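You operate a simulated robot arm through the tools that you are given. There is no shell and no other tool.

You run a simulated robot arm. Do the job below in one go: nothing can be reset, and whatever is moved stays where it is left.

## Task
At the white keyboard clear the NG, then print, tick and send.
Fine: press CLEAR, press +1 till the monitor shows 1 x tag, press PRINT once, click the white mouse once for CHECKED, press SEND last.

It is judged by the outcome, as a careful person would: the job done as asked, and still so three seconds after it is handed in. It fails if anything else is knocked over, pushed out of place, dropped, spilled or broken.

## Robot
A 7-joint arm with a fingered hand, fixed in place. Base frame: the origin is at the foot of the arm, x ahead of it, y to its left, z up. Units: m, rad, N and s.
Its first joint turns from -2.897 to 2.897 rad. Payload 3.7 kg.
The tool frame sits at the grasp point between the pads (the TCP): z along the fingers, y along the line on which they close. The tips reach 0.025 m beyond it. Largest opening 0.088 m; the body of the gripper starts 0.029 m behind the TCP. The gripper is a hand of 5 fingers: y runs from the thumb to the fingers, the wrist lies at [-0.013, -0.106, -0.174] in the tool frame, and closing takes about 1.5 s.
Orientation is that of the tool frame in the base frame, as a unit quaternion [x, y, z, w]. With the fingers straight down and the wrist toward the robot, the tool's x, y and z point along [0, 1, 0], [1, 0, 0] and [0, 0, -1] of the base frame.

## Interface
- The arm moves only by the tool move_arm. Its argument "steps" is a list of rows, each an object (a shift or turn left out is 0, a gripper value left out holds the last) with "xyz": the shift along the tool's x, y, z in units of 300 mm (1.0 is 300 mm), a list of three; "turn": the turn, a rotation vector about the tool's x, y, z in units of 180 degrees (1.0 is 180 degrees), a list of three; "fingers": the opening, from 0 (shut) to 1 (fully open). In form: [{"xyz": [dx, dy, dz], "turn": [ax, ay, az], "fingers": fingers}, ...]. A call has 1 to 20 rows; each row is the pose to reach, as a shift and turn from the pose commanded when the call began, along the tool's axes at that moment. A call with a number of a shift or a turn outside -1 to 1 is refused whole. A row lasts 0.2 s, in which the tool goes at most 0.05 m and 0.15 rad; a call with a longer step from one row to the next is refused whole, and so is a gripper value outside its range. Where a pose cannot be reached the arm comes as near as it can. A force on the tool above 50 N (or 10 N above the force at the start of the call, whichever is more), or a blocked arm, ends the call early, and 0.2 s more pass. The fingers move at their own pace (about 0.108 m/s each) and stop on an object; they squeeze with about 24 N. The grip force told is the motor's: it shows also when the fingers shut on nothing. Time passes only in rows, and 0.2 s behind the last, so rows that repeat a pose let the fingers close. It gives the time, the measured TCP pose, the force on the tool (base axes), the opening and the grip force at its end, in the units of the frame above (readings bear some noise), with the torque about the TCP (base axes, N m) and any sound that the robot's microphone picked up.
- Cameras (640 x 400 px; columns grow to the right, rows downward): "scene" is fixed at [0.048, 0.4995, 1.8041]; the picture's right is [-0.53, -0.85, 0.00], its down [-0.46, 0.28, -0.84] and it looks along [0.72, -0.44, -0.54] (base axes); focal length 375 px, centre (320, 200). "wrist" rides on the gripper at [0.059, -0.079, -0.105] in the tool frame; the picture's right is [-0.73, 0.32, -0.61], its down [-0.62, -0.68, 0.38] and it looks along [-0.29, 0.66, 0.70] (tool axes); focal length 234 px, centre (320, 200). There is no depth. A picture from a camera that has moved, and an enlarged one, comes with that camera's place and axes in the base frame and with its lens.
- get_image(camera): a new picture of that camera. No time passes.
- hand_shape(shape): the hand has 5 fingers and takes this shape, open, in about a second: jaw (thumb against the fingers, like two jaws); tri (thumb and two fingers); tip (a fingertip pinch); poke (one finger out to press); point (the index stretched); flat (the hand flat); cup (the hand cupped); fist (a fist). The gripper value then closes the fingers along that shape, each until it touches; the sizes above hold for jaw. It gives what a move gives, with no picture.
- inspect(camera, box): a new picture of the part [left, top, right, bottom] of that camera's present view, enlarged. No time passes.
- finish_job(): hands the job in; it is judged then, once.

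Places have to be worked out from the pictures, the camera data and where the tool is seen. Open the gripper and draw the arm clear of the work before you hand the job in, unless the task says otherwise.

The tools are called after "Request:" by a JSON object that holds its "op" and its "data". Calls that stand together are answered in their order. move_arm: Moves the arm, as the interface text tells. Its arguments: {"type":"object","properties":{"steps":{"type":"array","items":{"type":"object","properties":{"xyz":{"type":"array","items":{"type":"number"}},"turn":{"type":"array","items":{"type":"number"}},"fingers":{"type":"number"}}}}},"required":["steps"]} The other tools are called the same way: hand_shape (shape) gives the hand a shape; get_image (camera) takes a picture; inspect (camera, box) takes an enlarged picture of a part of a camera's view; finish_job () hands the job in.

At the start:

```text
t: 0.0
position: [0.4762, -0.2112, 1.3296]
tcp_rot: [0.707, 0.707, 0.0, 0.0]
contact_force: [-0.4, -0.4, -0.3]
moment: [0.05, 0.01, -0.02]
grip_width: 0.0877
grasp_force: 0.0
shape: jaw
```

scene: 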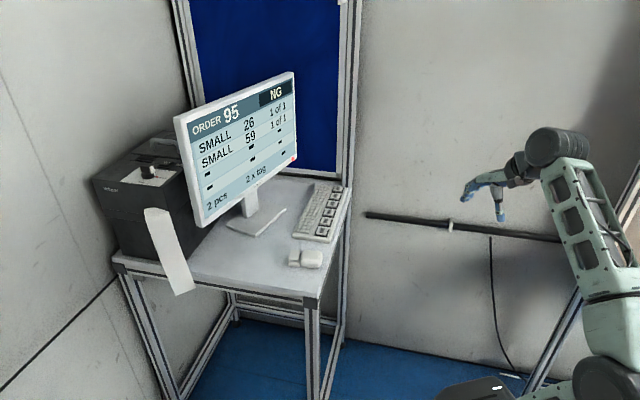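
wrist: 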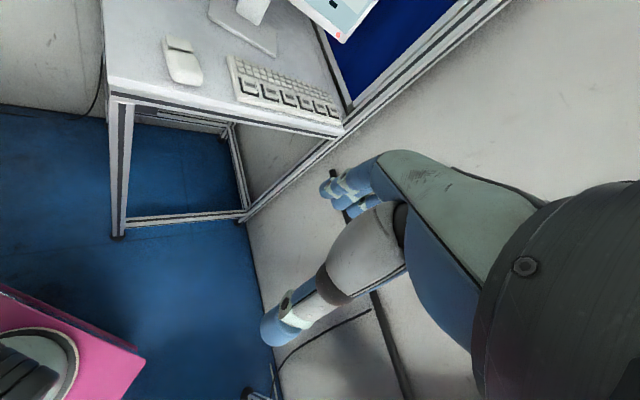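

I start by looking closer at the keyboard, mouse and monitor from both cameras.

Request:
{"op": "inspect", "data": {"camera": "scene", "box": [270, 170, 370, 280]}}

Request:
{"op": "inspect", "data": {"camera": "wrist", "box": [140, 0, 360, 140]}}

Request:
{"op": "inspect", "data": {"camera": "scene", "box": [160, 60, 310, 230]}}

```text
3.64 times, centred on (320, 225) of scene
camera zoom: at [0.048, 0.4995, 1.8041], right [-0.53, -0.85, 0.0], down [-0.46, 0.28, -0.84], along [0.72, -0.44, -0.54], focal length 1363 px, centre (320, 109)
```

zoom: 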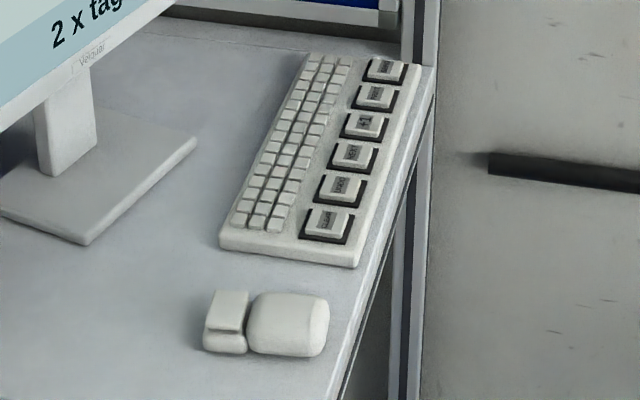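

```text
2.86 times, centred on (250, 70) of wrist
camera zoom: at [0.3965, -0.1527, 1.4337], right [0.32, -0.73, 0.61], down [-0.68, -0.62, -0.38], along [0.66, -0.29, -0.7], focal length 669 px, centre (520, 571)
```

zoom: 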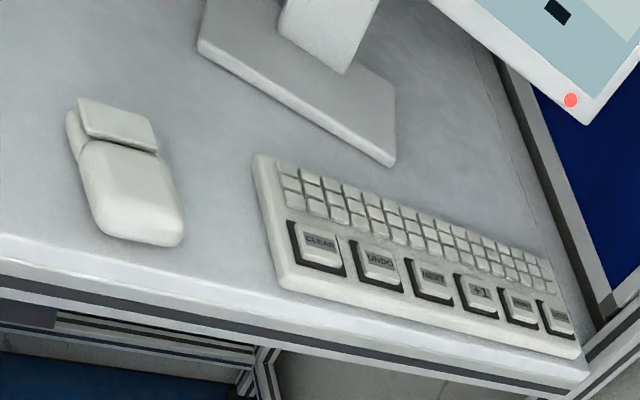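

```text
2.35 times, centred on (235, 145) of scene
camera zoom: at [0.048, 0.4995, 1.8041], right [-0.53, -0.85, 0.0], down [-0.46, 0.28, -0.84], along [0.72, -0.44, -0.54], focal length 882 px, centre (520, 329)
```

zoom: 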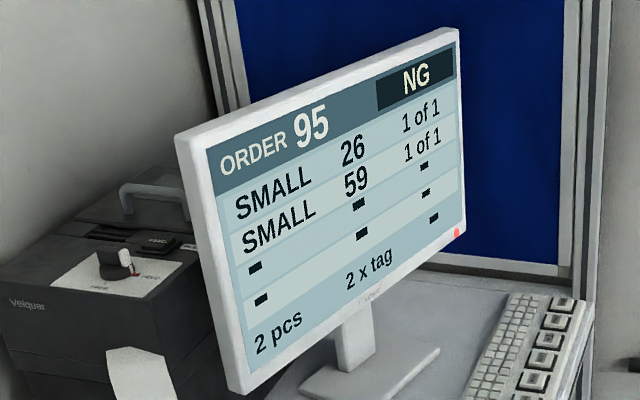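

The keyboard's big keys look to run from about (0.89, -0.03) (CLEAR) to (1.09, -0.22) (last key), at z of about 1.05. I set the hand to poke and look where the finger ends up.

Request:
{"op": "hand_shape", "data": {"shape": "poke"}}

Request:
{"op": "get_image", "data": {"camera": "wrist"}}

Request:
{"op": "inspect", "data": {"camera": "scene", "box": [440, 110, 640, 240]}}

```text
t: 0.9
position: [0.4764, -0.2104, 1.3291]
tcp_rot: [0.707, 0.707, 0.0, -0.001]
contact_force: [-0.5, -0.5, 0.2]
moment: [0.02, -0.01, 0.02]
grip_width: 0.0
grasp_force: 0.0
shape: poke
```

```text
taken
camera wrist: at [0.3965, -0.1527, 1.4337], right [0.32, -0.73, 0.61], down [-0.68, -0.62, -0.38], along [0.66, -0.29, -0.7], focal length 234 px, centre (320, 200)
```

wrist: 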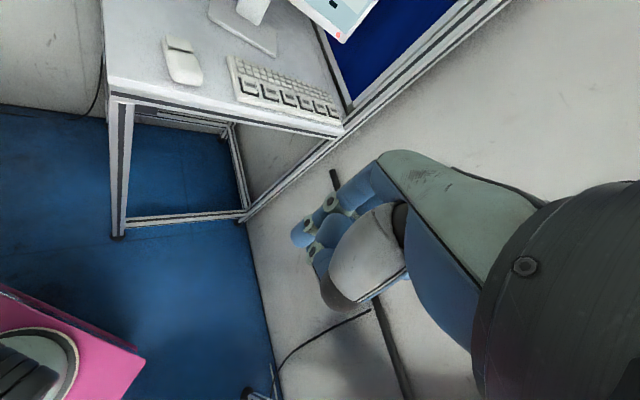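

```text
3.08 times, centred on (540, 175) of scene
camera zoom: at [0.048, 0.4995, 1.8041], right [-0.53, -0.85, 0.0], down [-0.46, 0.28, -0.84], along [0.72, -0.44, -0.54], focal length 1153 px, centre (-357, 277)
```

zoom: 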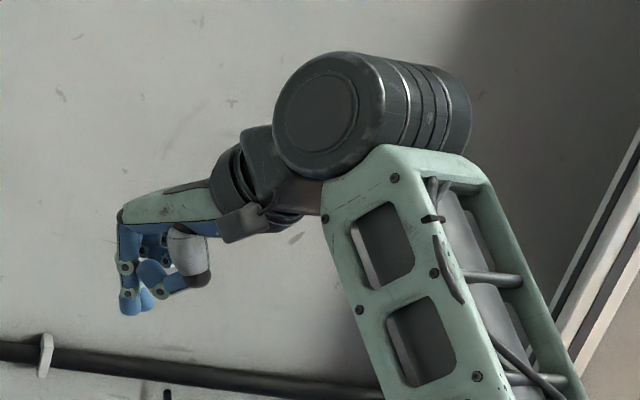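

The hand now shows one finger bent down. I zoom in to locate the fingertip in both views.

Request:
{"op": "inspect", "data": {"camera": "wrist", "box": [270, 140, 430, 320]}}

Request:
{"op": "inspect", "data": {"camera": "scene", "box": [465, 165, 545, 215]}}

```text
2.22 times, centred on (350, 230) of wrist
camera zoom: at [0.3965, -0.1527, 1.4337], right [0.32, -0.73, 0.61], down [-0.68, -0.62, -0.38], along [0.66, -0.29, -0.7], focal length 520 px, centre (253, 133)
```

zoom: 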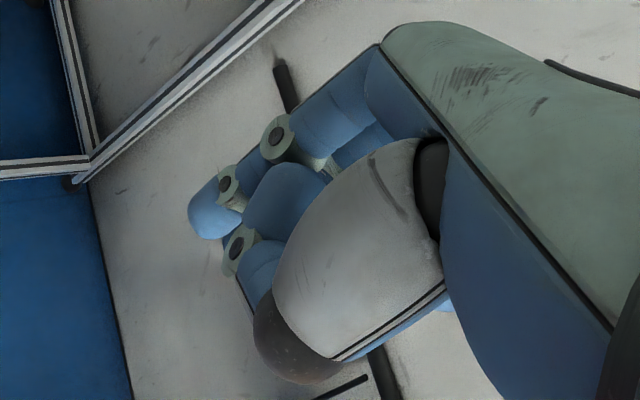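

```text
8.00 times, centred on (505, 190) of scene
camera zoom: at [0.048, 0.4995, 1.8041], right [-0.53, -0.85, 0.0], down [-0.46, 0.28, -0.84], along [0.72, -0.44, -0.54], focal length 2998 px, centre (-1160, 280)
```

zoom: 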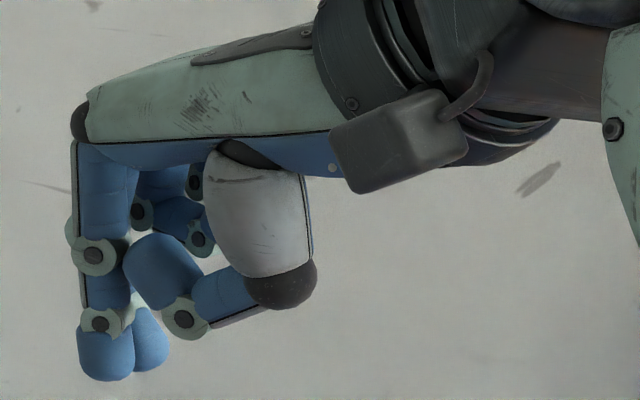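

The index tip seems to sit near tool (0.005, 0, 0.028), but there may be a second finger beside it. I'll check what the "point" shape looks like for comparison.

Request:
{"op": "hand_shape", "data": {"shape": "point"}}

Request:
{"op": "inspect", "data": {"camera": "wrist", "box": [270, 140, 430, 320]}}

Request:
{"op": "inspect", "data": {"camera": "scene", "box": [450, 160, 546, 220]}}

```text
t: 1.8
position: [0.4751, -0.2113, 1.3296]
tcp_rot: [0.707, 0.707, 0.0, 0.0]
contact_force: [0.8, 0.5, 0.3]
moment: [-0.03, 0.0, 0.0]
grip_width: 0.0003
grasp_force: 0.1
shape: point
```

```text
2.22 times, centred on (350, 230) of wrist
camera zoom: at [0.3965, -0.1527, 1.4337], right [0.32, -0.73, 0.61], down [-0.68, -0.62, -0.38], along [0.66, -0.29, -0.7], focal length 520 px, centre (253, 133)
```

zoom: 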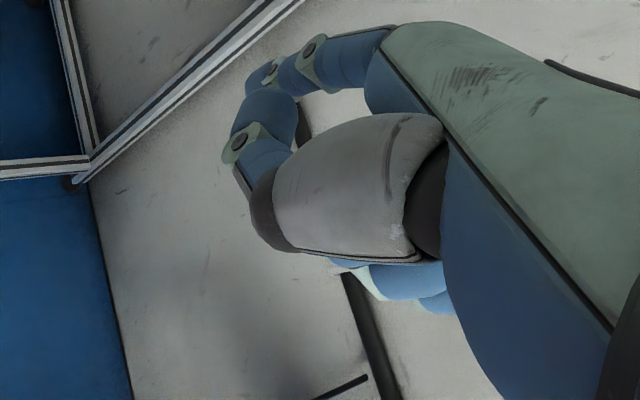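

```text
6.67 times, centred on (498, 190) of scene
camera zoom: at [0.048, 0.4995, 1.8041], right [-0.53, -0.85, 0.0], down [-0.46, 0.28, -0.84], along [0.72, -0.44, -0.54], focal length 2498 px, centre (-867, 267)
```

zoom: 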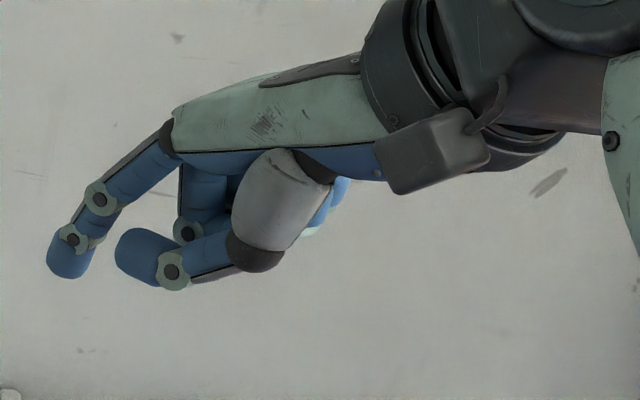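

"Point" gives a single index finger stretched forward, which helps reach. I check what the finger value does in this shape.

Request:
{"op": "move_arm", "data": {"steps": [{"fingers": 0}, {"fingers": 0}, {"fingers": 0}, {"fingers": 0}, {"fingers": 0}, {"fingers": 0}]}}

Request:
{"op": "inspect", "data": {"camera": "scene", "box": [450, 160, 546, 220]}}

Request:
{"op": "inspect", "data": {"camera": "wrist", "box": [270, 140, 430, 320]}}

```text
t: 3.2
position: [0.4756, -0.2115, 1.3297]
tcp_rot: [0.707, 0.707, 0.001, 0.0]
contact_force: [-0.2, 0.3, -1.0]
moment: [0.06, -0.01, 0.02]
grip_width: 0.0
grasp_force: 0.1
shape: point
```

```text
6.67 times, centred on (498, 190) of scene
camera zoom: at [0.048, 0.4995, 1.8041], right [-0.53, -0.85, 0.0], down [-0.46, 0.28, -0.84], along [0.72, -0.44, -0.54], focal length 2498 px, centre (-867, 267)
```

zoom: 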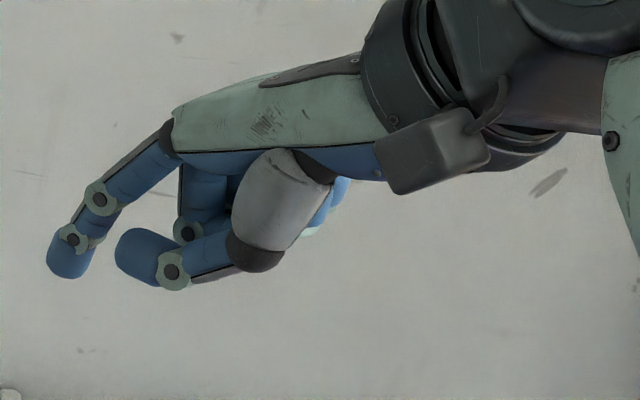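

```text
2.22 times, centred on (350, 230) of wrist
camera zoom: at [0.3965, -0.1527, 1.4337], right [0.32, -0.73, 0.61], down [-0.68, -0.62, -0.38], along [0.66, -0.29, -0.7], focal length 520 px, centre (253, 133)
```

zoom: 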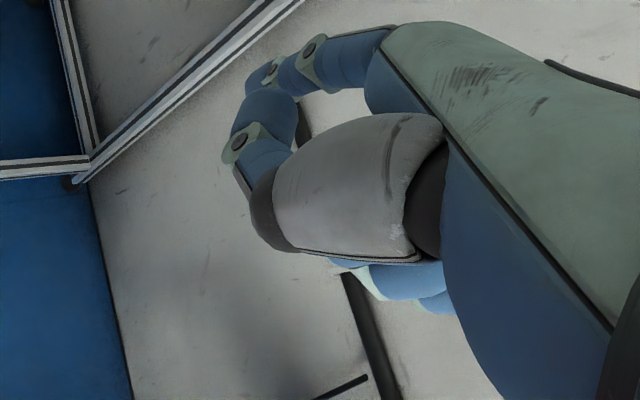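

The finger value changes nothing in this shape, and I judge the index tip at about tool (+0.017, +0.049, +0.018), below the thumb. I move in free air toward a spot before and above CLEAR.

Request:
{"op": "move_arm", "data": {"steps": [{"xyz": [0.078, 0.111, 0.0]}, {"xyz": [0.156, 0.222, 0.0]}, {"xyz": [0.234, 0.333, 0.05]}, {"xyz": [0.312, 0.444, 0.1]}, {"xyz": [0.39, 0.555, 0.15]}, {"xyz": [0.467, 0.667, 0.2]}, {"xyz": [0.467, 0.667, 0.2]}]}}

Request:
{"op": "get_image", "data": {"camera": "scene"}}

Request:
{"op": "get_image", "data": {"camera": "wrist"}}

```text
t: 4.8
position: [0.6777, -0.0722, 1.2706]
tcp_rot: [0.707, 0.707, 0.001, 0.001]
contact_force: [0.2, 0.5, -0.2]
moment: [-0.01, 0.0, -0.03]
grip_width: 0.0001
grasp_force: 0.1
shape: point
```

```text
taken
```

scene: 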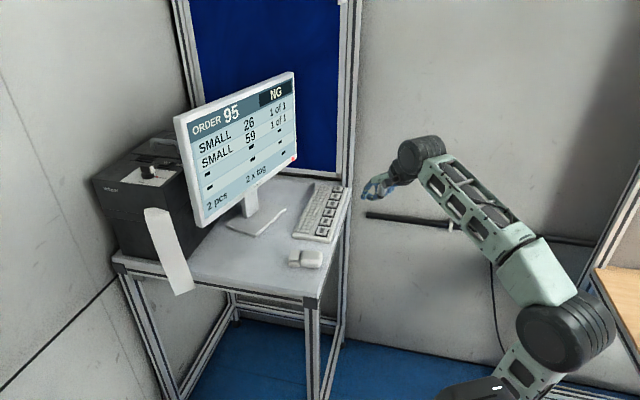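

```text
taken
camera wrist: at [0.5983, -0.0139, 1.3759], right [0.32, -0.73, 0.61], down [-0.68, -0.62, -0.38], along [0.66, -0.29, -0.7], focal length 234 px, centre (320, 200)
```

wrist: 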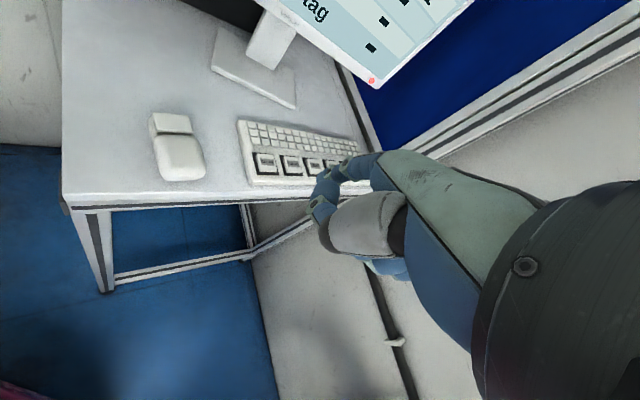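

The arm moves freely. I zoom on the hand, keyboard labels and mouse from here.

Request:
{"op": "inspect", "data": {"camera": "wrist", "box": [130, 90, 390, 250]}}

Request:
{"op": "inspect", "data": {"camera": "scene", "box": [340, 150, 436, 210]}}

```text
2.46 times, centred on (260, 170) of wrist
camera zoom: at [0.5983, -0.0139, 1.3759], right [0.32, -0.73, 0.61], down [-0.68, -0.62, -0.38], along [0.66, -0.29, -0.7], focal length 576 px, centre (468, 274)
```

zoom: 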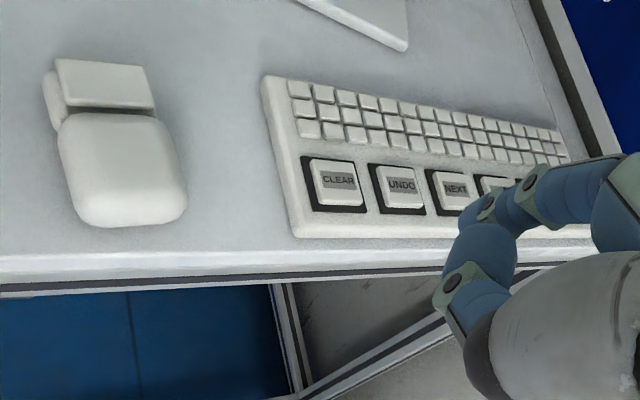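

```text
6.67 times, centred on (388, 180) of scene
camera zoom: at [0.048, 0.4995, 1.8041], right [-0.53, -0.85, 0.0], down [-0.46, 0.28, -0.84], along [0.72, -0.44, -0.54], focal length 2498 px, centre (-133, 333)
```

zoom: 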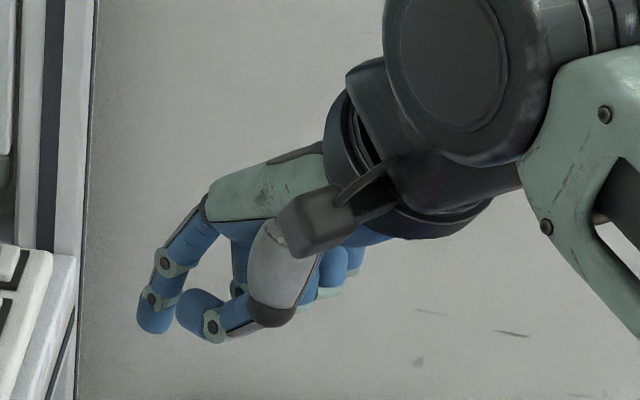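

Labels read CLEAR, UNDO, NEXT, then (from before) +1 and two more. I move closer to see the mouse buttons better, staying about 9 cm above the desk.

Request:
{"op": "move_arm", "data": {"steps": [{"xyz": [0.044, 0.067, 0.096]}, {"xyz": [0.088, 0.133, 0.192]}, {"xyz": [0.132, 0.2, 0.288]}, {"xyz": [0.177, 0.267, 0.383]}, {"xyz": [0.177, 0.267, 0.383]}]}}

Request:
{"op": "inspect", "data": {"camera": "wrist", "box": [60, 40, 320, 200]}}

Request:
{"op": "get_image", "data": {"camera": "wrist"}}

Request:
{"op": "inspect", "data": {"camera": "scene", "box": [270, 170, 398, 270]}}

```text
t: 6.0
position: [0.7546, -0.0198, 1.1538]
tcp_rot: [0.708, 0.707, 0.001, 0.001]
contact_force: [0.0, 0.0, -0.6]
moment: [-0.02, 0.0, -0.01]
grip_width: 0.0
grasp_force: 0.0
shape: point
```

```text
2.46 times, centred on (190, 120) of wrist
camera zoom: at [0.6751, 0.0396, 1.2594], right [0.32, -0.73, 0.61], down [-0.68, -0.62, -0.38], along [0.66, -0.29, -0.7], focal length 576 px, centre (640, 397)
```

zoom: 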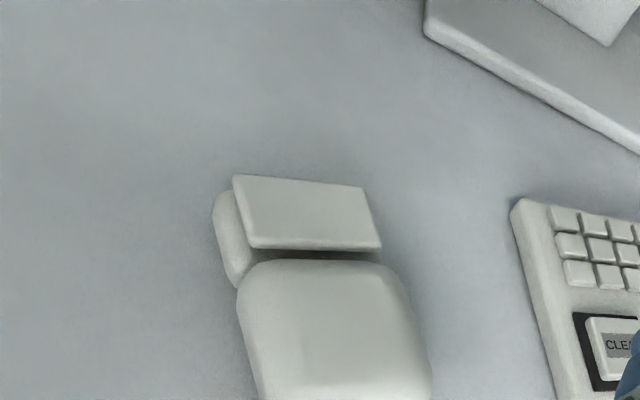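

```text
taken
camera wrist: at [0.6751, 0.0396, 1.2594], right [0.32, -0.73, 0.61], down [-0.68, -0.62, -0.38], along [0.66, -0.29, -0.7], focal length 234 px, centre (320, 200)
```

wrist: 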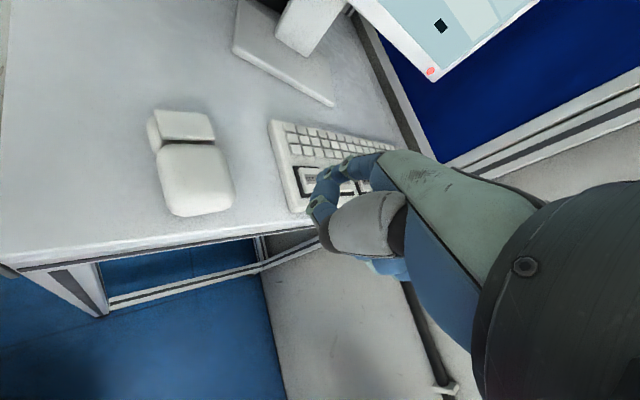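

```text
4.00 times, centred on (334, 220) of scene
camera zoom: at [0.048, 0.4995, 1.8041], right [-0.53, -0.85, 0.0], down [-0.46, 0.28, -0.84], along [0.72, -0.44, -0.54], focal length 1499 px, centre (264, 120)
```

zoom: 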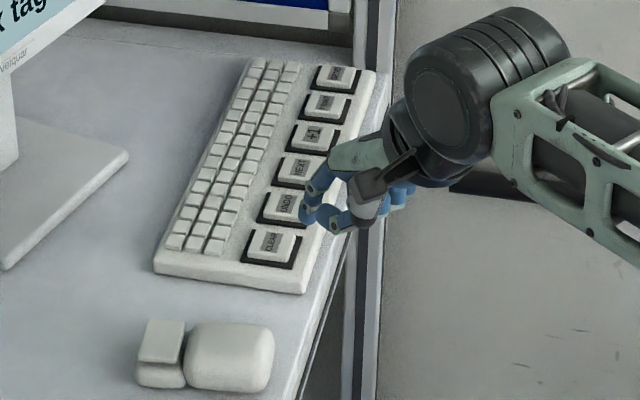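

The raised plate at the mouse's front is the button. I read the last two key labels and find the exact tip position by enlarging.

Request:
{"op": "inspect", "data": {"camera": "scene", "box": [326, 182, 358, 202]}}

Request:
{"op": "inspect", "data": {"camera": "scene", "box": [314, 195, 378, 245]}}

Request:
{"op": "inspect", "data": {"camera": "wrist", "box": [265, 110, 425, 260]}}

```text
16.00 times, centred on (342, 192) of scene
camera zoom: at [0.048, 0.4995, 1.8041], right [-0.53, -0.85, 0.0], down [-0.46, 0.28, -0.84], along [0.72, -0.44, -0.54], focal length 5996 px, centre (-32, 328)
```

zoom: 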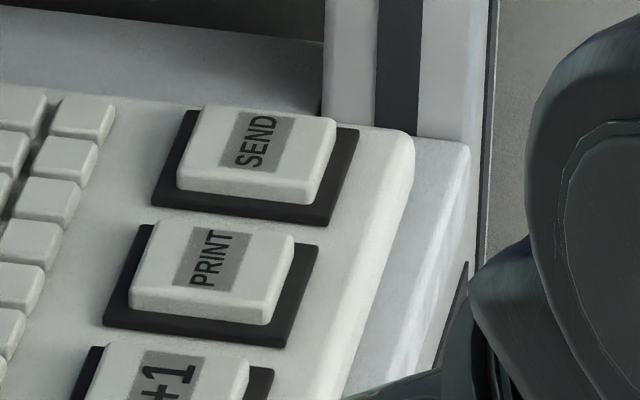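

```text
8.00 times, centred on (346, 220) of scene
camera zoom: at [0.048, 0.4995, 1.8041], right [-0.53, -0.85, 0.0], down [-0.46, 0.28, -0.84], along [0.72, -0.44, -0.54], focal length 2998 px, centre (112, 40)
```

zoom: 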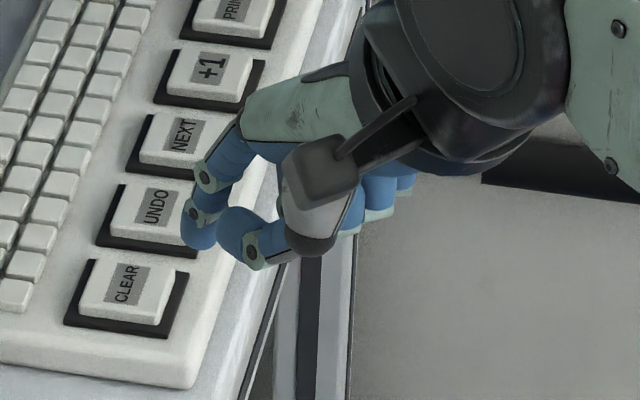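

```text
2.67 times, centred on (345, 185) of wrist
camera zoom: at [0.6751, 0.0396, 1.2594], right [0.32, -0.73, 0.61], down [-0.68, -0.62, -0.38], along [0.66, -0.29, -0.7], focal length 624 px, centre (253, 240)
```

zoom: 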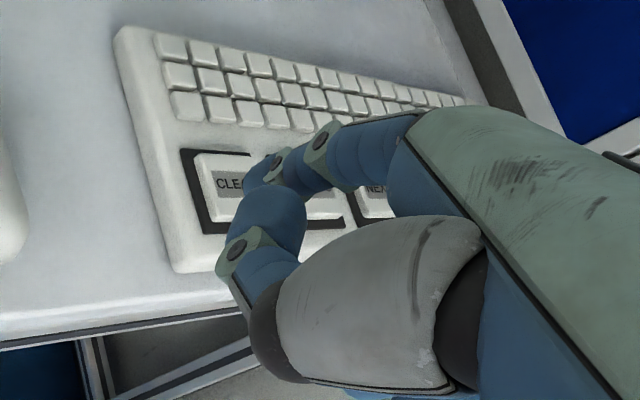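

Labels confirmed: CLEAR, UNDO, NEXT, +1, PRINT, SEND; CLEAR's top is near (0.890, -0.025, 1.047). I move the index tip to roughly 15 mm above CLEAR and check.

Request:
{"op": "move_arm", "data": {"steps": [{"xyz": [-0.03, 0.12, 0.0]}, {"xyz": [-0.067, 0.25, 0.03]}, {"xyz": [-0.067, 0.273, 0.12]}, {"xyz": [-0.067, 0.273, 0.18]}, {"xyz": [-0.067, 0.273, 0.22]}, {"xyz": [-0.067, 0.273, 0.22]}]}}

Request:
{"op": "inspect", "data": {"camera": "scene", "box": [300, 195, 364, 245]}}

Request:
{"op": "inspect", "data": {"camera": "wrist", "box": [220, 100, 420, 250]}}

```text
t: 7.4
position: [0.8355, -0.0382, 1.0878]
tcp_rot: [0.708, 0.707, 0.001, 0.0]
contact_force: [0.3, 0.0, -0.1]
moment: [-0.02, -0.01, 0.01]
grip_width: 0.0001
grasp_force: 0.1
shape: point
```

```text
8.00 times, centred on (332, 220) of scene
camera zoom: at [0.048, 0.4995, 1.8041], right [-0.53, -0.85, 0.0], down [-0.46, 0.28, -0.84], along [0.72, -0.44, -0.54], focal length 2998 px, centre (224, 40)
```

zoom: 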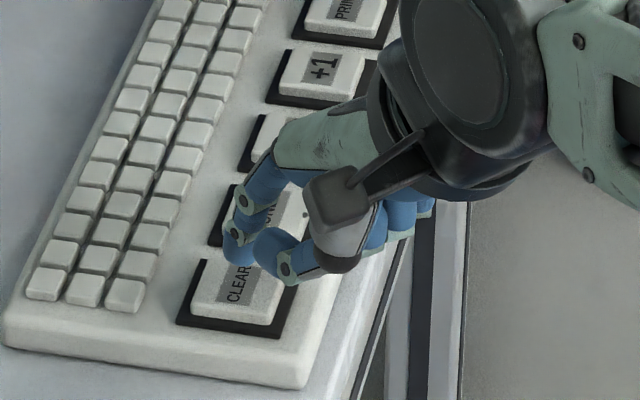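

```text
2.67 times, centred on (320, 175) of wrist
camera zoom: at [0.7572, 0.0195, 1.1917], right [0.32, -0.73, 0.61], down [-0.68, -0.62, -0.38], along [0.66, -0.29, -0.7], focal length 624 px, centre (320, 267)
```

zoom: 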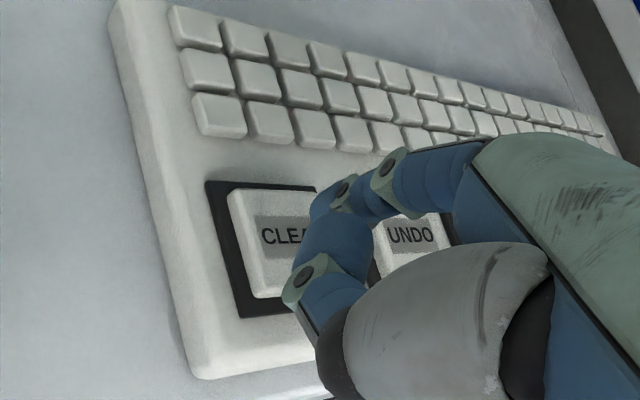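

The tip is over CLEAR, about 16 mm above by both views. I descend 12 mm gently and check the force.

Request:
{"op": "move_arm", "data": {"steps": [{"xyz": [-0.007, 0, 0.02]}, {"xyz": [-0.007, 0, 0.04]}, {"xyz": [-0.007, 0, 0.04]}]}}

Request:
{"op": "inspect", "data": {"camera": "scene", "box": [312, 208, 344, 233]}}

Request:
{"op": "inspect", "data": {"camera": "wrist", "box": [260, 120, 380, 220]}}

```text
t: 8.2
position: [0.8373, -0.0414, 1.0765]
tcp_rot: [0.707, 0.707, 0.0, 0.0]
contact_force: [0.1, 0.6, 1.2]
moment: [0.0, -0.06, -0.01]
grip_width: 0.0
grasp_force: 0.1
shape: point
heard: click
```

```text
16.00 times, centred on (328, 220) of scene
camera zoom: at [0.048, 0.4995, 1.8041], right [-0.53, -0.85, 0.0], down [-0.46, 0.28, -0.84], along [0.72, -0.44, -0.54], focal length 5996 px, centre (192, -128)
```

zoom: 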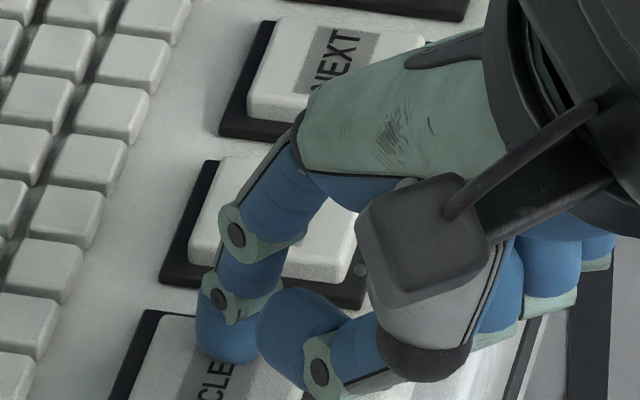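

```text
4.00 times, centred on (320, 170) of wrist
camera zoom: at [0.7584, 0.0173, 1.1797], right [0.32, -0.73, 0.61], down [-0.68, -0.62, -0.38], along [0.66, -0.29, -0.7], focal length 937 px, centre (320, 320)
```

zoom: 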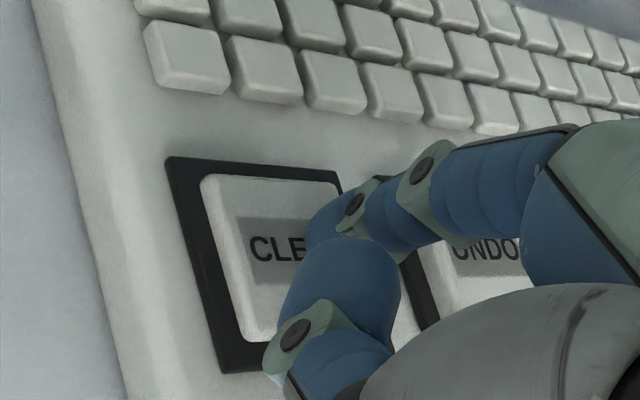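

A click was heard with about 1 N on the tool, so CLEAR seems pressed. I look at the monitor before lifting.

Request:
{"op": "inspect", "data": {"camera": "scene", "box": [160, 60, 310, 230]}}

```text
2.35 times, centred on (235, 145) of scene
camera zoom: at [0.048, 0.4995, 1.8041], right [-0.53, -0.85, 0.0], down [-0.46, 0.28, -0.84], along [0.72, -0.44, -0.54], focal length 882 px, centre (520, 329)
```

zoom: 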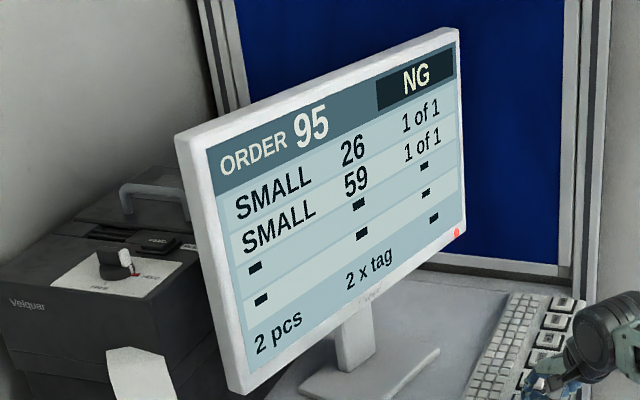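

The monitor still shows NG; perhaps it refreshes with time or on deeper travel. I hold for a moment and look again.

Request:
{"op": "move_arm", "data": {"steps": [{"xyz": [0, 0, 0.0]}, {"xyz": [0, 0, 0.0]}]}}

Request:
{"op": "inspect", "data": {"camera": "scene", "box": [160, 60, 310, 230]}}

```text
t: 8.8
position: [0.8378, -0.041, 1.075]
tcp_rot: [0.707, 0.707, 0.0, 0.0]
contact_force: [-0.2, -0.1, 1.4]
moment: [-0.01, -0.09, -0.01]
grip_width: 0.0
grasp_force: 0.1
shape: point
```

```text
2.35 times, centred on (235, 145) of scene
camera zoom: at [0.048, 0.4995, 1.8041], right [-0.53, -0.85, 0.0], down [-0.46, 0.28, -0.84], along [0.72, -0.44, -0.54], focal length 882 px, centre (520, 329)
```

zoom: 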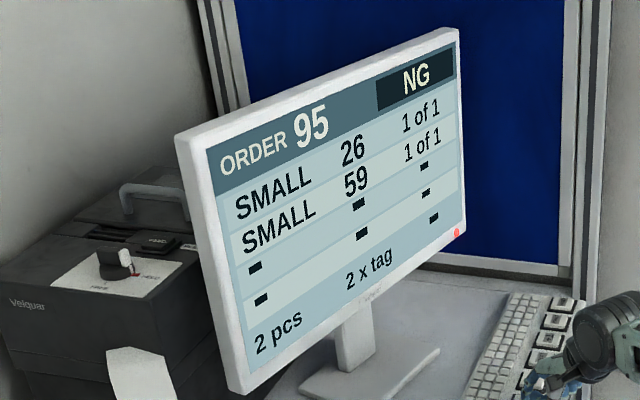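

No change yet; force is 1.4 N so the key may be only partly down. I press 2 mm more.

Request:
{"op": "move_arm", "data": {"steps": [{"xyz": [0, 0, 0.007]}, {"xyz": [0, 0, 0.007]}]}}

Request:
{"op": "inspect", "data": {"camera": "scene", "box": [160, 60, 310, 230]}}

Request:
{"op": "inspect", "data": {"camera": "scene", "box": [312, 208, 344, 233]}}

```text
t: 9.4
position: [0.8372, -0.0408, 1.0748]
tcp_rot: [0.707, 0.707, 0.0, -0.001]
contact_force: [-1.6, -0.5, 2.5]
moment: [0.08, -0.14, -0.04]
grip_width: 0.0
grasp_force: 0.1
shape: point
```

```text
2.35 times, centred on (235, 145) of scene
camera zoom: at [0.048, 0.4995, 1.8041], right [-0.53, -0.85, 0.0], down [-0.46, 0.28, -0.84], along [0.72, -0.44, -0.54], focal length 882 px, centre (520, 329)
```

zoom: 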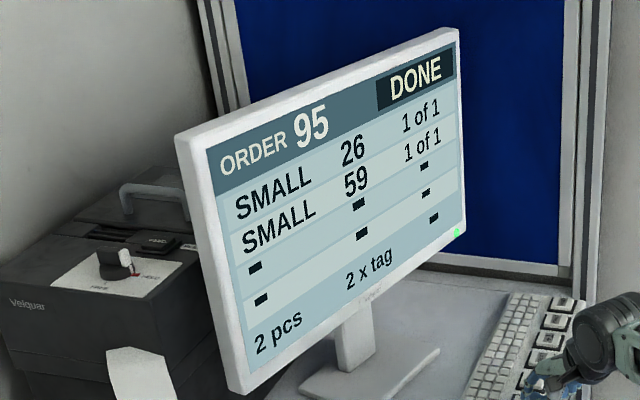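

```text
16.00 times, centred on (328, 220) of scene
camera zoom: at [0.048, 0.4995, 1.8041], right [-0.53, -0.85, 0.0], down [-0.46, 0.28, -0.84], along [0.72, -0.44, -0.54], focal length 5996 px, centre (192, -128)
```

zoom: 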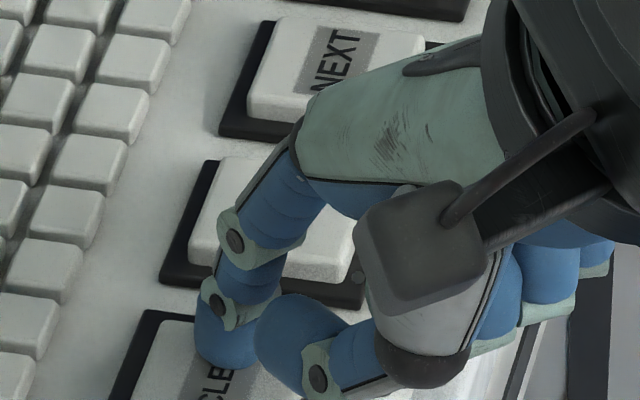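

NG turned to DONE with a green LED – the display lags about a second behind the click. I lift 40 mm, shift across to +1 (with a few mm centring correction) and hover over it.

Request:
{"op": "move_arm", "data": {"steps": [{"xyz": [0, 0, -0.06]}, {"xyz": [0, 0, -0.133]}, {"xyz": [-0.1, 0.094, -0.133]}, {"xyz": [-0.2, 0.188, -0.133]}, {"xyz": [-0.3, 0.282, -0.133]}, {"xyz": [-0.407, 0.377, -0.133]}, {"xyz": [-0.407, 0.377, -0.133]}, {"xyz": [-0.407, 0.377, -0.1]}, {"xyz": [-0.407, 0.377, -0.06]}, {"xyz": [-0.407, 0.377, -0.06]}]}}

Request:
{"op": "inspect", "data": {"camera": "scene", "box": [316, 182, 364, 212]}}

Request:
{"op": "inspect", "data": {"camera": "wrist", "box": [240, 100, 400, 220]}}

Request:
{"op": "inspect", "data": {"camera": "scene", "box": [160, 60, 310, 230]}}

```text
t: 11.6
position: [0.9515, -0.1623, 1.0925]
tcp_rot: [0.707, 0.707, 0.0, 0.0]
contact_force: [0.1, 0.4, -0.3]
moment: [0.0, 0.03, -0.02]
grip_width: 0.0807
grasp_force: 0.0
shape: point
```

```text
13.33 times, centred on (340, 197) of scene
camera zoom: at [0.048, 0.4995, 1.8041], right [-0.53, -0.85, 0.0], down [-0.46, 0.28, -0.84], along [0.72, -0.44, -0.54], focal length 4997 px, centre (53, 240)
```

zoom: 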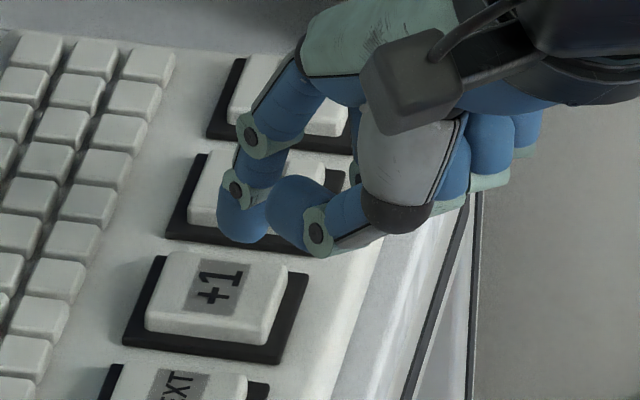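

```text
3.33 times, centred on (320, 160) of wrist
camera zoom: at [0.8717, -0.1042, 1.1974], right [0.32, -0.73, 0.61], down [-0.68, -0.62, -0.38], along [0.66, -0.29, -0.7], focal length 781 px, centre (320, 333)
```

zoom: 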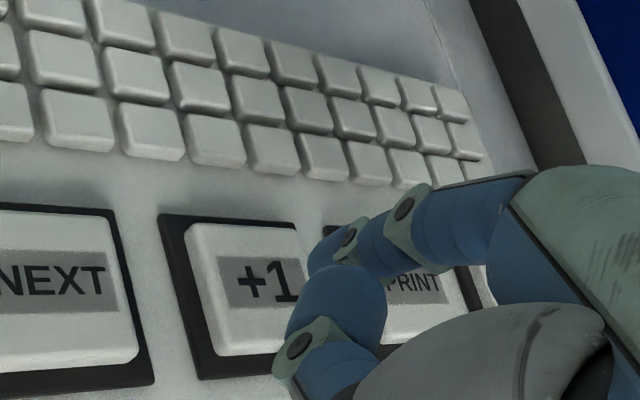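

```text
2.35 times, centred on (235, 145) of scene
camera zoom: at [0.048, 0.4995, 1.8041], right [-0.53, -0.85, 0.0], down [-0.46, 0.28, -0.84], along [0.72, -0.44, -0.54], focal length 882 px, centre (520, 329)
```

zoom: 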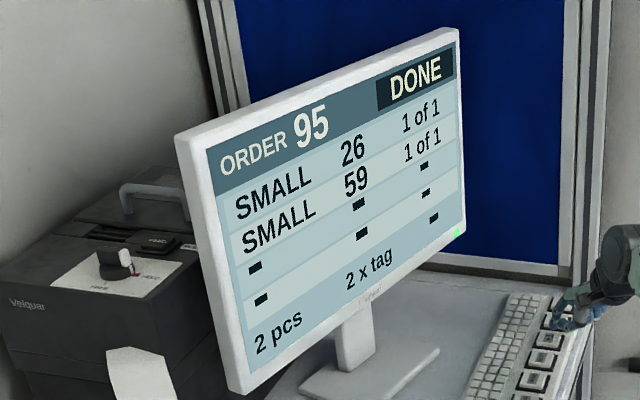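

The tip is within a few mm of +1's centre (slightly low in y). I press down 17 mm with a small correction, then lift, and listen for one click.

Request:
{"op": "move_arm", "data": {"steps": [{"xyz": [0.015, 0, 0.03]}, {"xyz": [0.015, 0, 0.045]}, {"xyz": [0.015, 0, 0.057]}, {"xyz": [0.015, 0, 0.057]}, {"xyz": [0.015, 0, 0.03]}, {"xyz": [0.015, 0, 0.0]}]}}

```text
t: 13.0
position: [0.9526, -0.1578, 1.0936]
tcp_rot: [0.707, 0.708, 0.0, -0.001]
contact_force: [-0.1, -0.5, -0.3]
moment: [0.02, 0.03, 0.01]
grip_width: 0.0
grasp_force: 0.1
shape: point
```

No click was heard. I wait over a second and check the monitor before trying deeper.

Request:
{"op": "move_arm", "data": {"steps": [{"xyz": [0, 0, 0]}, {"xyz": [0, 0, 0]}, {"xyz": [0, 0, 0]}, {"xyz": [0, 0, 0]}, {"xyz": [0, 0, 0]}]}}

Request:
{"op": "inspect", "data": {"camera": "scene", "box": [160, 60, 310, 230]}}

Request:
{"op": "inspect", "data": {"camera": "scene", "box": [316, 182, 364, 212]}}

```text
t: 14.2
position: [0.9517, -0.159, 1.0926]
tcp_rot: [0.707, 0.708, 0.0, 0.0]
contact_force: [-0.1, 0.0, 0.3]
moment: [-0.03, 0.03, 0.03]
grip_width: 0.0002
grasp_force: 0.1
shape: point
```

```text
2.35 times, centred on (235, 145) of scene
camera zoom: at [0.048, 0.4995, 1.8041], right [-0.53, -0.85, 0.0], down [-0.46, 0.28, -0.84], along [0.72, -0.44, -0.54], focal length 882 px, centre (520, 329)
```

zoom: 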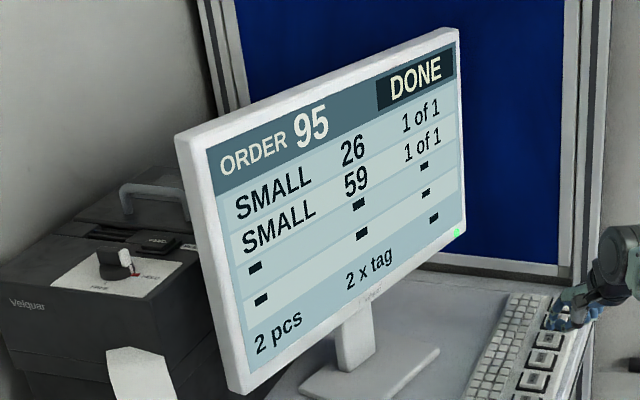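

```text
13.33 times, centred on (340, 197) of scene
camera zoom: at [0.048, 0.4995, 1.8041], right [-0.53, -0.85, 0.0], down [-0.46, 0.28, -0.84], along [0.72, -0.44, -0.54], focal length 4997 px, centre (53, 240)
```

zoom: 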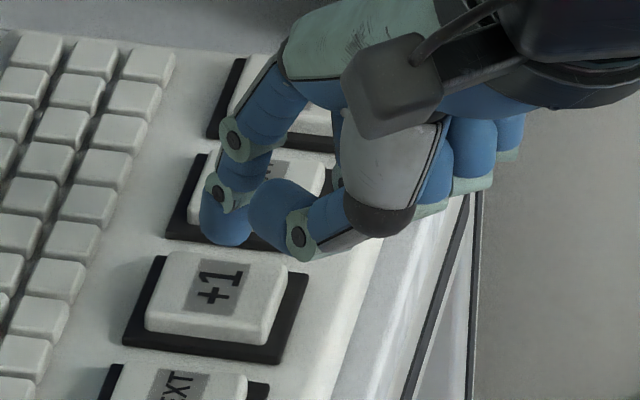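

The tip's vertical projection falls on +1's centre; the press was simply too short of travel. I go down step by step with brief holds.

Request:
{"op": "move_arm", "data": {"steps": [{"xyz": [0, 0, 0.03]}, {"xyz": [0, 0, 0.05]}, {"xyz": [0, 0, 0.057]}, {"xyz": [0, 0, 0.057]}]}}

Request:
{"op": "inspect", "data": {"camera": "scene", "box": [316, 182, 364, 212]}}

```text
t: 15.2
position: [0.951, -0.1578, 1.0757]
tcp_rot: [0.708, 0.707, 0.0, 0.001]
contact_force: [-0.1, 0.6, 0.8]
moment: [0.02, -0.05, -0.02]
grip_width: 0.0
grasp_force: 0.0
shape: point
```

```text
13.33 times, centred on (340, 197) of scene
camera zoom: at [0.048, 0.4995, 1.8041], right [-0.53, -0.85, 0.0], down [-0.46, 0.28, -0.84], along [0.72, -0.44, -0.54], focal length 4997 px, centre (53, 240)
```

zoom: 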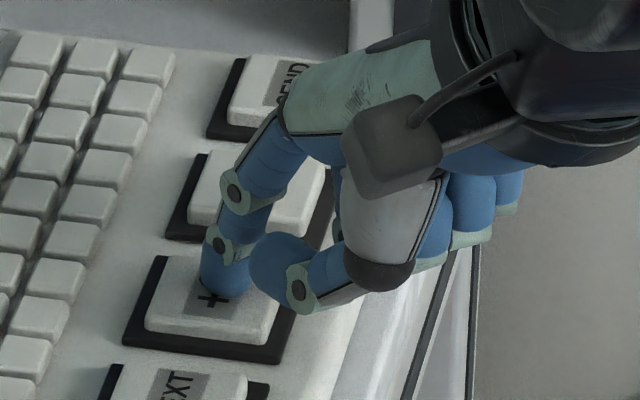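

The tip rests on +1 with light contact. I press 2 mm further.

Request:
{"op": "move_arm", "data": {"steps": [{"xyz": [0, 0, 0.005]}, {"xyz": [0, 0, 0.005]}]}}

```text
t: 15.8
position: [0.9511, -0.1587, 1.0747]
tcp_rot: [0.708, 0.707, 0.0, 0.0]
contact_force: [-1.0, 0.7, 2.0]
moment: [-0.01, -0.11, 0.02]
grip_width: 0.0001
grasp_force: 0.2
shape: point
heard: click
```

Click heard. I lift 15 mm, wait and read the monitor.

Request:
{"op": "move_arm", "data": {"steps": [{"xyz": [0, 0, -0.05]}, {"xyz": [0, 0, -0.05]}, {"xyz": [0, 0, -0.05]}, {"xyz": [0, 0, -0.05]}, {"xyz": [0, 0, -0.05]}, {"xyz": [0, 0, -0.05]}, {"xyz": [0, 0, -0.05]}]}}

Request:
{"op": "inspect", "data": {"camera": "scene", "box": [160, 60, 310, 230]}}

```text
t: 17.4
position: [0.951, -0.1581, 1.09]
tcp_rot: [0.707, 0.707, 0.0, 0.0]
contact_force: [-0.4, -0.2, -0.5]
moment: [0.01, -0.02, 0.02]
grip_width: 0.0
grasp_force: 0.1
shape: point
```

```text
2.35 times, centred on (235, 145) of scene
camera zoom: at [0.048, 0.4995, 1.8041], right [-0.53, -0.85, 0.0], down [-0.46, 0.28, -0.84], along [0.72, -0.44, -0.54], focal length 882 px, centre (520, 329)
```

zoom: 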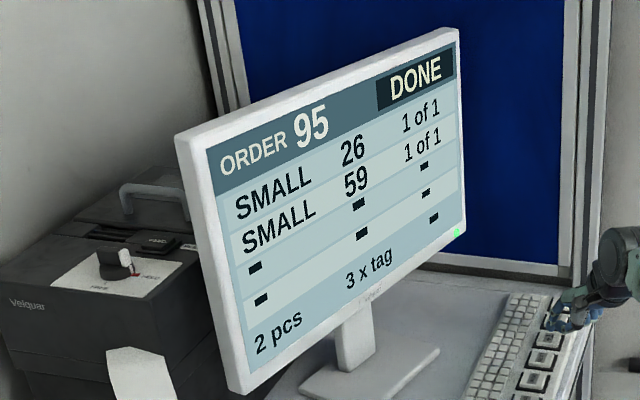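

It shows 3 x tag, so it counts up and should wrap round. I press +1 again with the same depth, lift, and wait for the display.

Request:
{"op": "move_arm", "data": {"steps": [{"xyz": [0, 0, 0.03]}, {"xyz": [0, 0, 0.047]}, {"xyz": [0, 0, 0.052]}, {"xyz": [0, 0, 0.052]}, {"xyz": [0, 0, 0.03]}, {"xyz": [0, 0, 0.0]}, {"xyz": [0, 0, 0.0]}, {"xyz": [0, 0, 0.0]}, {"xyz": [0, 0, 0.0]}, {"xyz": [0, 0, 0.0]}, {"xyz": [0, 0, 0.0]}]}}

Request:
{"op": "inspect", "data": {"camera": "scene", "box": [160, 60, 310, 230]}}

```text
t: 19.8
position: [0.9508, -0.1576, 1.0891]
tcp_rot: [0.707, 0.707, 0.0, 0.0]
contact_force: [0.8, 0.1, 0.0]
moment: [0.0, -0.01, -0.01]
grip_width: 0.0
grasp_force: 0.1
shape: point
heard: click
```

```text
2.35 times, centred on (235, 145) of scene
camera zoom: at [0.048, 0.4995, 1.8041], right [-0.53, -0.85, 0.0], down [-0.46, 0.28, -0.84], along [0.72, -0.44, -0.54], focal length 882 px, centre (520, 329)
```

zoom: 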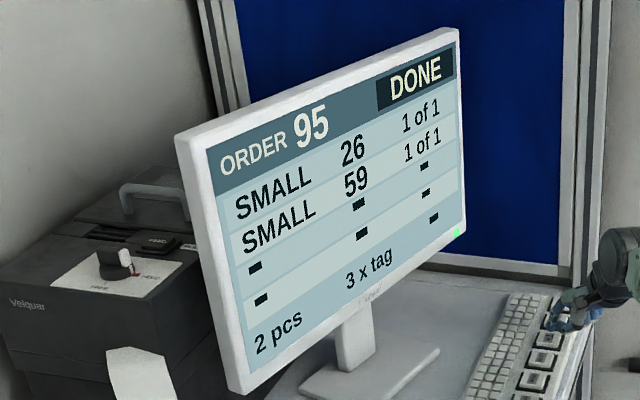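

A click was heard but the display still shows 3; I wait a bit more in case it lags.

Request:
{"op": "move_arm", "data": {"steps": [{"xyz": [0, 0, 0]}, {"xyz": [0, 0, 0]}, {"xyz": [0, 0, 0]}, {"xyz": [0, 0, 0]}]}}

Request:
{"op": "inspect", "data": {"camera": "scene", "box": [160, 60, 310, 230]}}

```text
t: 20.8
position: [0.9502, -0.1584, 1.0911]
tcp_rot: [0.707, 0.707, 0.0, 0.0]
contact_force: [0.6, 0.8, 0.6]
moment: [-0.03, 0.03, 0.0]
grip_width: 0.0
grasp_force: 0.1
shape: point
```

```text
2.35 times, centred on (235, 145) of scene
camera zoom: at [0.048, 0.4995, 1.8041], right [-0.53, -0.85, 0.0], down [-0.46, 0.28, -0.84], along [0.72, -0.44, -0.54], focal length 882 px, centre (520, 329)
```

zoom: 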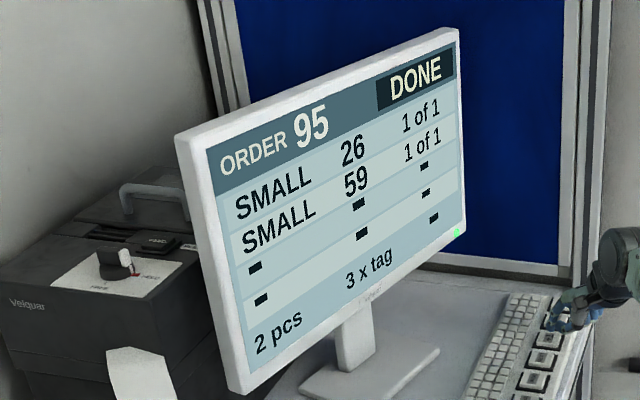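

That press did not register — likely held too short. I press again with a longer hold.

Request:
{"op": "move_arm", "data": {"steps": [{"xyz": [0, 0, 0.03]}, {"xyz": [0, 0, 0.047]}, {"xyz": [0, 0, 0.053]}, {"xyz": [0, 0, 0.053]}, {"xyz": [0, 0, 0.053]}, {"xyz": [0, 0, 0.053]}]}}

Request:
{"op": "inspect", "data": {"camera": "scene", "box": [160, 60, 310, 230]}}

```text
t: 22.2
position: [0.9506, -0.158, 1.0741]
tcp_rot: [0.707, 0.707, 0.0, -0.001]
contact_force: [-0.8, 0.2, 2.6]
moment: [0.0, -0.16, 0.0]
grip_width: 0.0002
grasp_force: 0.0
shape: point
heard: click
```

```text
2.35 times, centred on (235, 145) of scene
camera zoom: at [0.048, 0.4995, 1.8041], right [-0.53, -0.85, 0.0], down [-0.46, 0.28, -0.84], along [0.72, -0.44, -0.54], focal length 882 px, centre (520, 329)
```

zoom: 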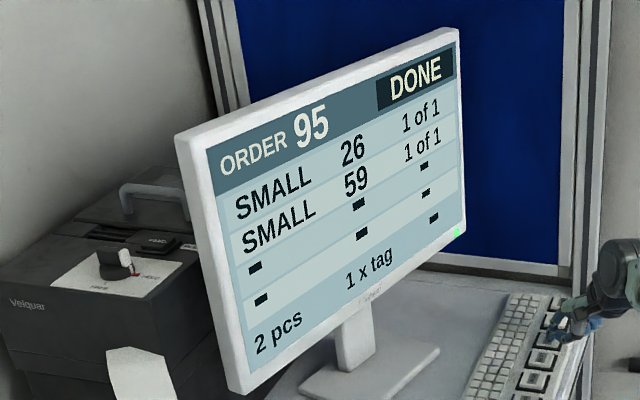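

It now shows 1 x tag. I lift off and move toward hovering over PRINT, checking the reach there and that the count stays 1.

Request:
{"op": "move_arm", "data": {"steps": [{"xyz": [0, 0, -0.05]}, {"xyz": [0, 0, -0.1]}, {"xyz": [-0.065, 0.065, -0.1]}, {"xyz": [-0.13, 0.132, -0.1]}, {"xyz": [-0.13, 0.132, -0.1]}, {"xyz": [-0.13, 0.132, -0.1]}]}}

Request:
{"op": "inspect", "data": {"camera": "scene", "box": [316, 172, 364, 202]}}

Request:
{"op": "get_image", "data": {"camera": "scene"}}

Request:
{"op": "get_image", "data": {"camera": "wrist"}}

```text
t: 23.6
position: [0.9921, -0.1992, 1.1027]
tcp_rot: [0.707, 0.707, 0.0, 0.0]
contact_force: [-0.1, -0.4, -0.5]
moment: [0.04, 0.04, 0.02]
grip_width: 0.0004
grasp_force: 0.0
shape: point
```

```text
13.33 times, centred on (340, 187) of scene
camera zoom: at [0.048, 0.4995, 1.8041], right [-0.53, -0.85, 0.0], down [-0.46, 0.28, -0.84], along [0.72, -0.44, -0.54], focal length 4997 px, centre (53, 373)
```

zoom: 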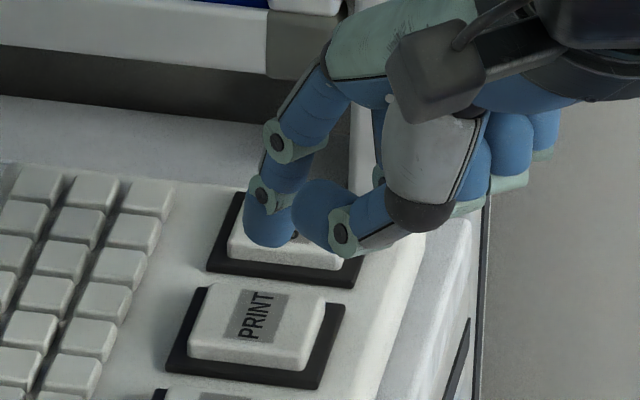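

```text
taken
```

scene: 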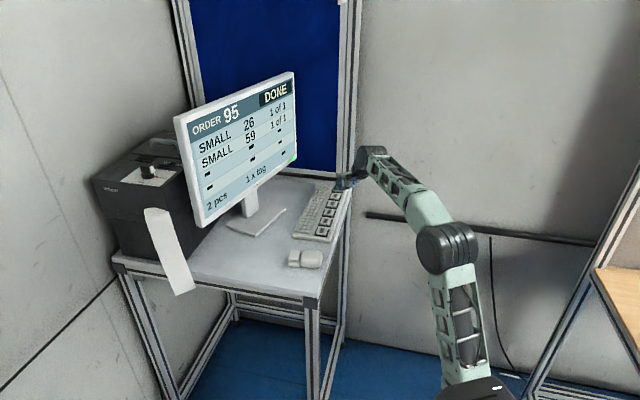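

```text
taken
camera wrist: at [0.9125, -0.1397, 1.2062], right [0.32, -0.73, 0.61], down [-0.68, -0.62, -0.38], along [0.66, -0.29, -0.7], focal length 234 px, centre (320, 200)
```

wrist: 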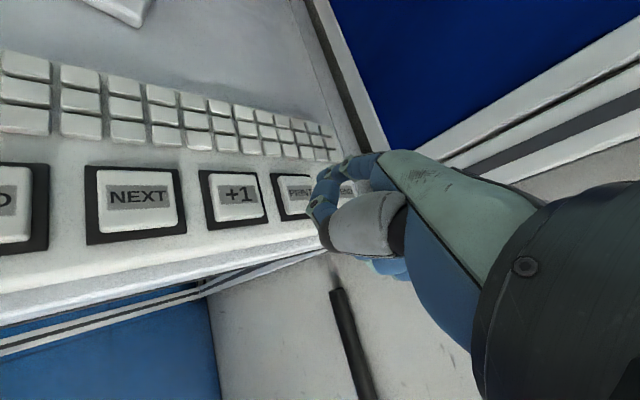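

The reach is fine and the tip projects onto PRINT's centre; the count is still 1. I press PRINT once with a hold.

Request:
{"op": "move_arm", "data": {"steps": [{"xyz": [0, 0, 0.03]}, {"xyz": [0, 0, 0.06]}, {"xyz": [0, 0, 0.08]}, {"xyz": [0, 0, 0.092]}, {"xyz": [0, 0, 0.098]}, {"xyz": [0, 0, 0.098]}, {"xyz": [0, 0, 0.098]}, {"xyz": [0, 0, 0.098]}]}}

Request:
{"op": "get_image", "data": {"camera": "scene"}}

Request:
{"op": "inspect", "data": {"camera": "scene", "box": [316, 172, 364, 202]}}

```text
t: 25.4
position: [0.99, -0.1981, 1.0734]
tcp_rot: [0.707, 0.707, 0.0, 0.0]
contact_force: [-1.0, -0.8, 2.8]
moment: [0.03, -0.11, 0.02]
grip_width: 0.0
grasp_force: 0.2
shape: point
heard: click
```

```text
taken
```

scene: 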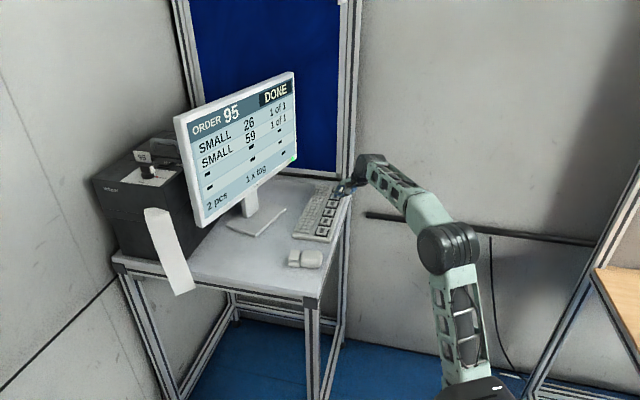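

```text
13.33 times, centred on (340, 187) of scene
camera zoom: at [0.048, 0.4995, 1.8041], right [-0.53, -0.85, 0.0], down [-0.46, 0.28, -0.84], along [0.72, -0.44, -0.54], focal length 4997 px, centre (53, 373)
```

zoom: 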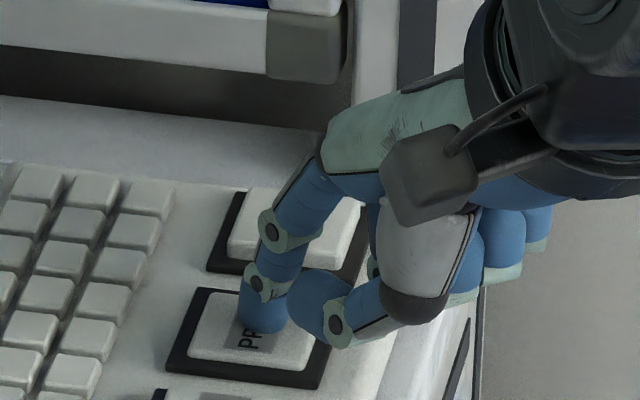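

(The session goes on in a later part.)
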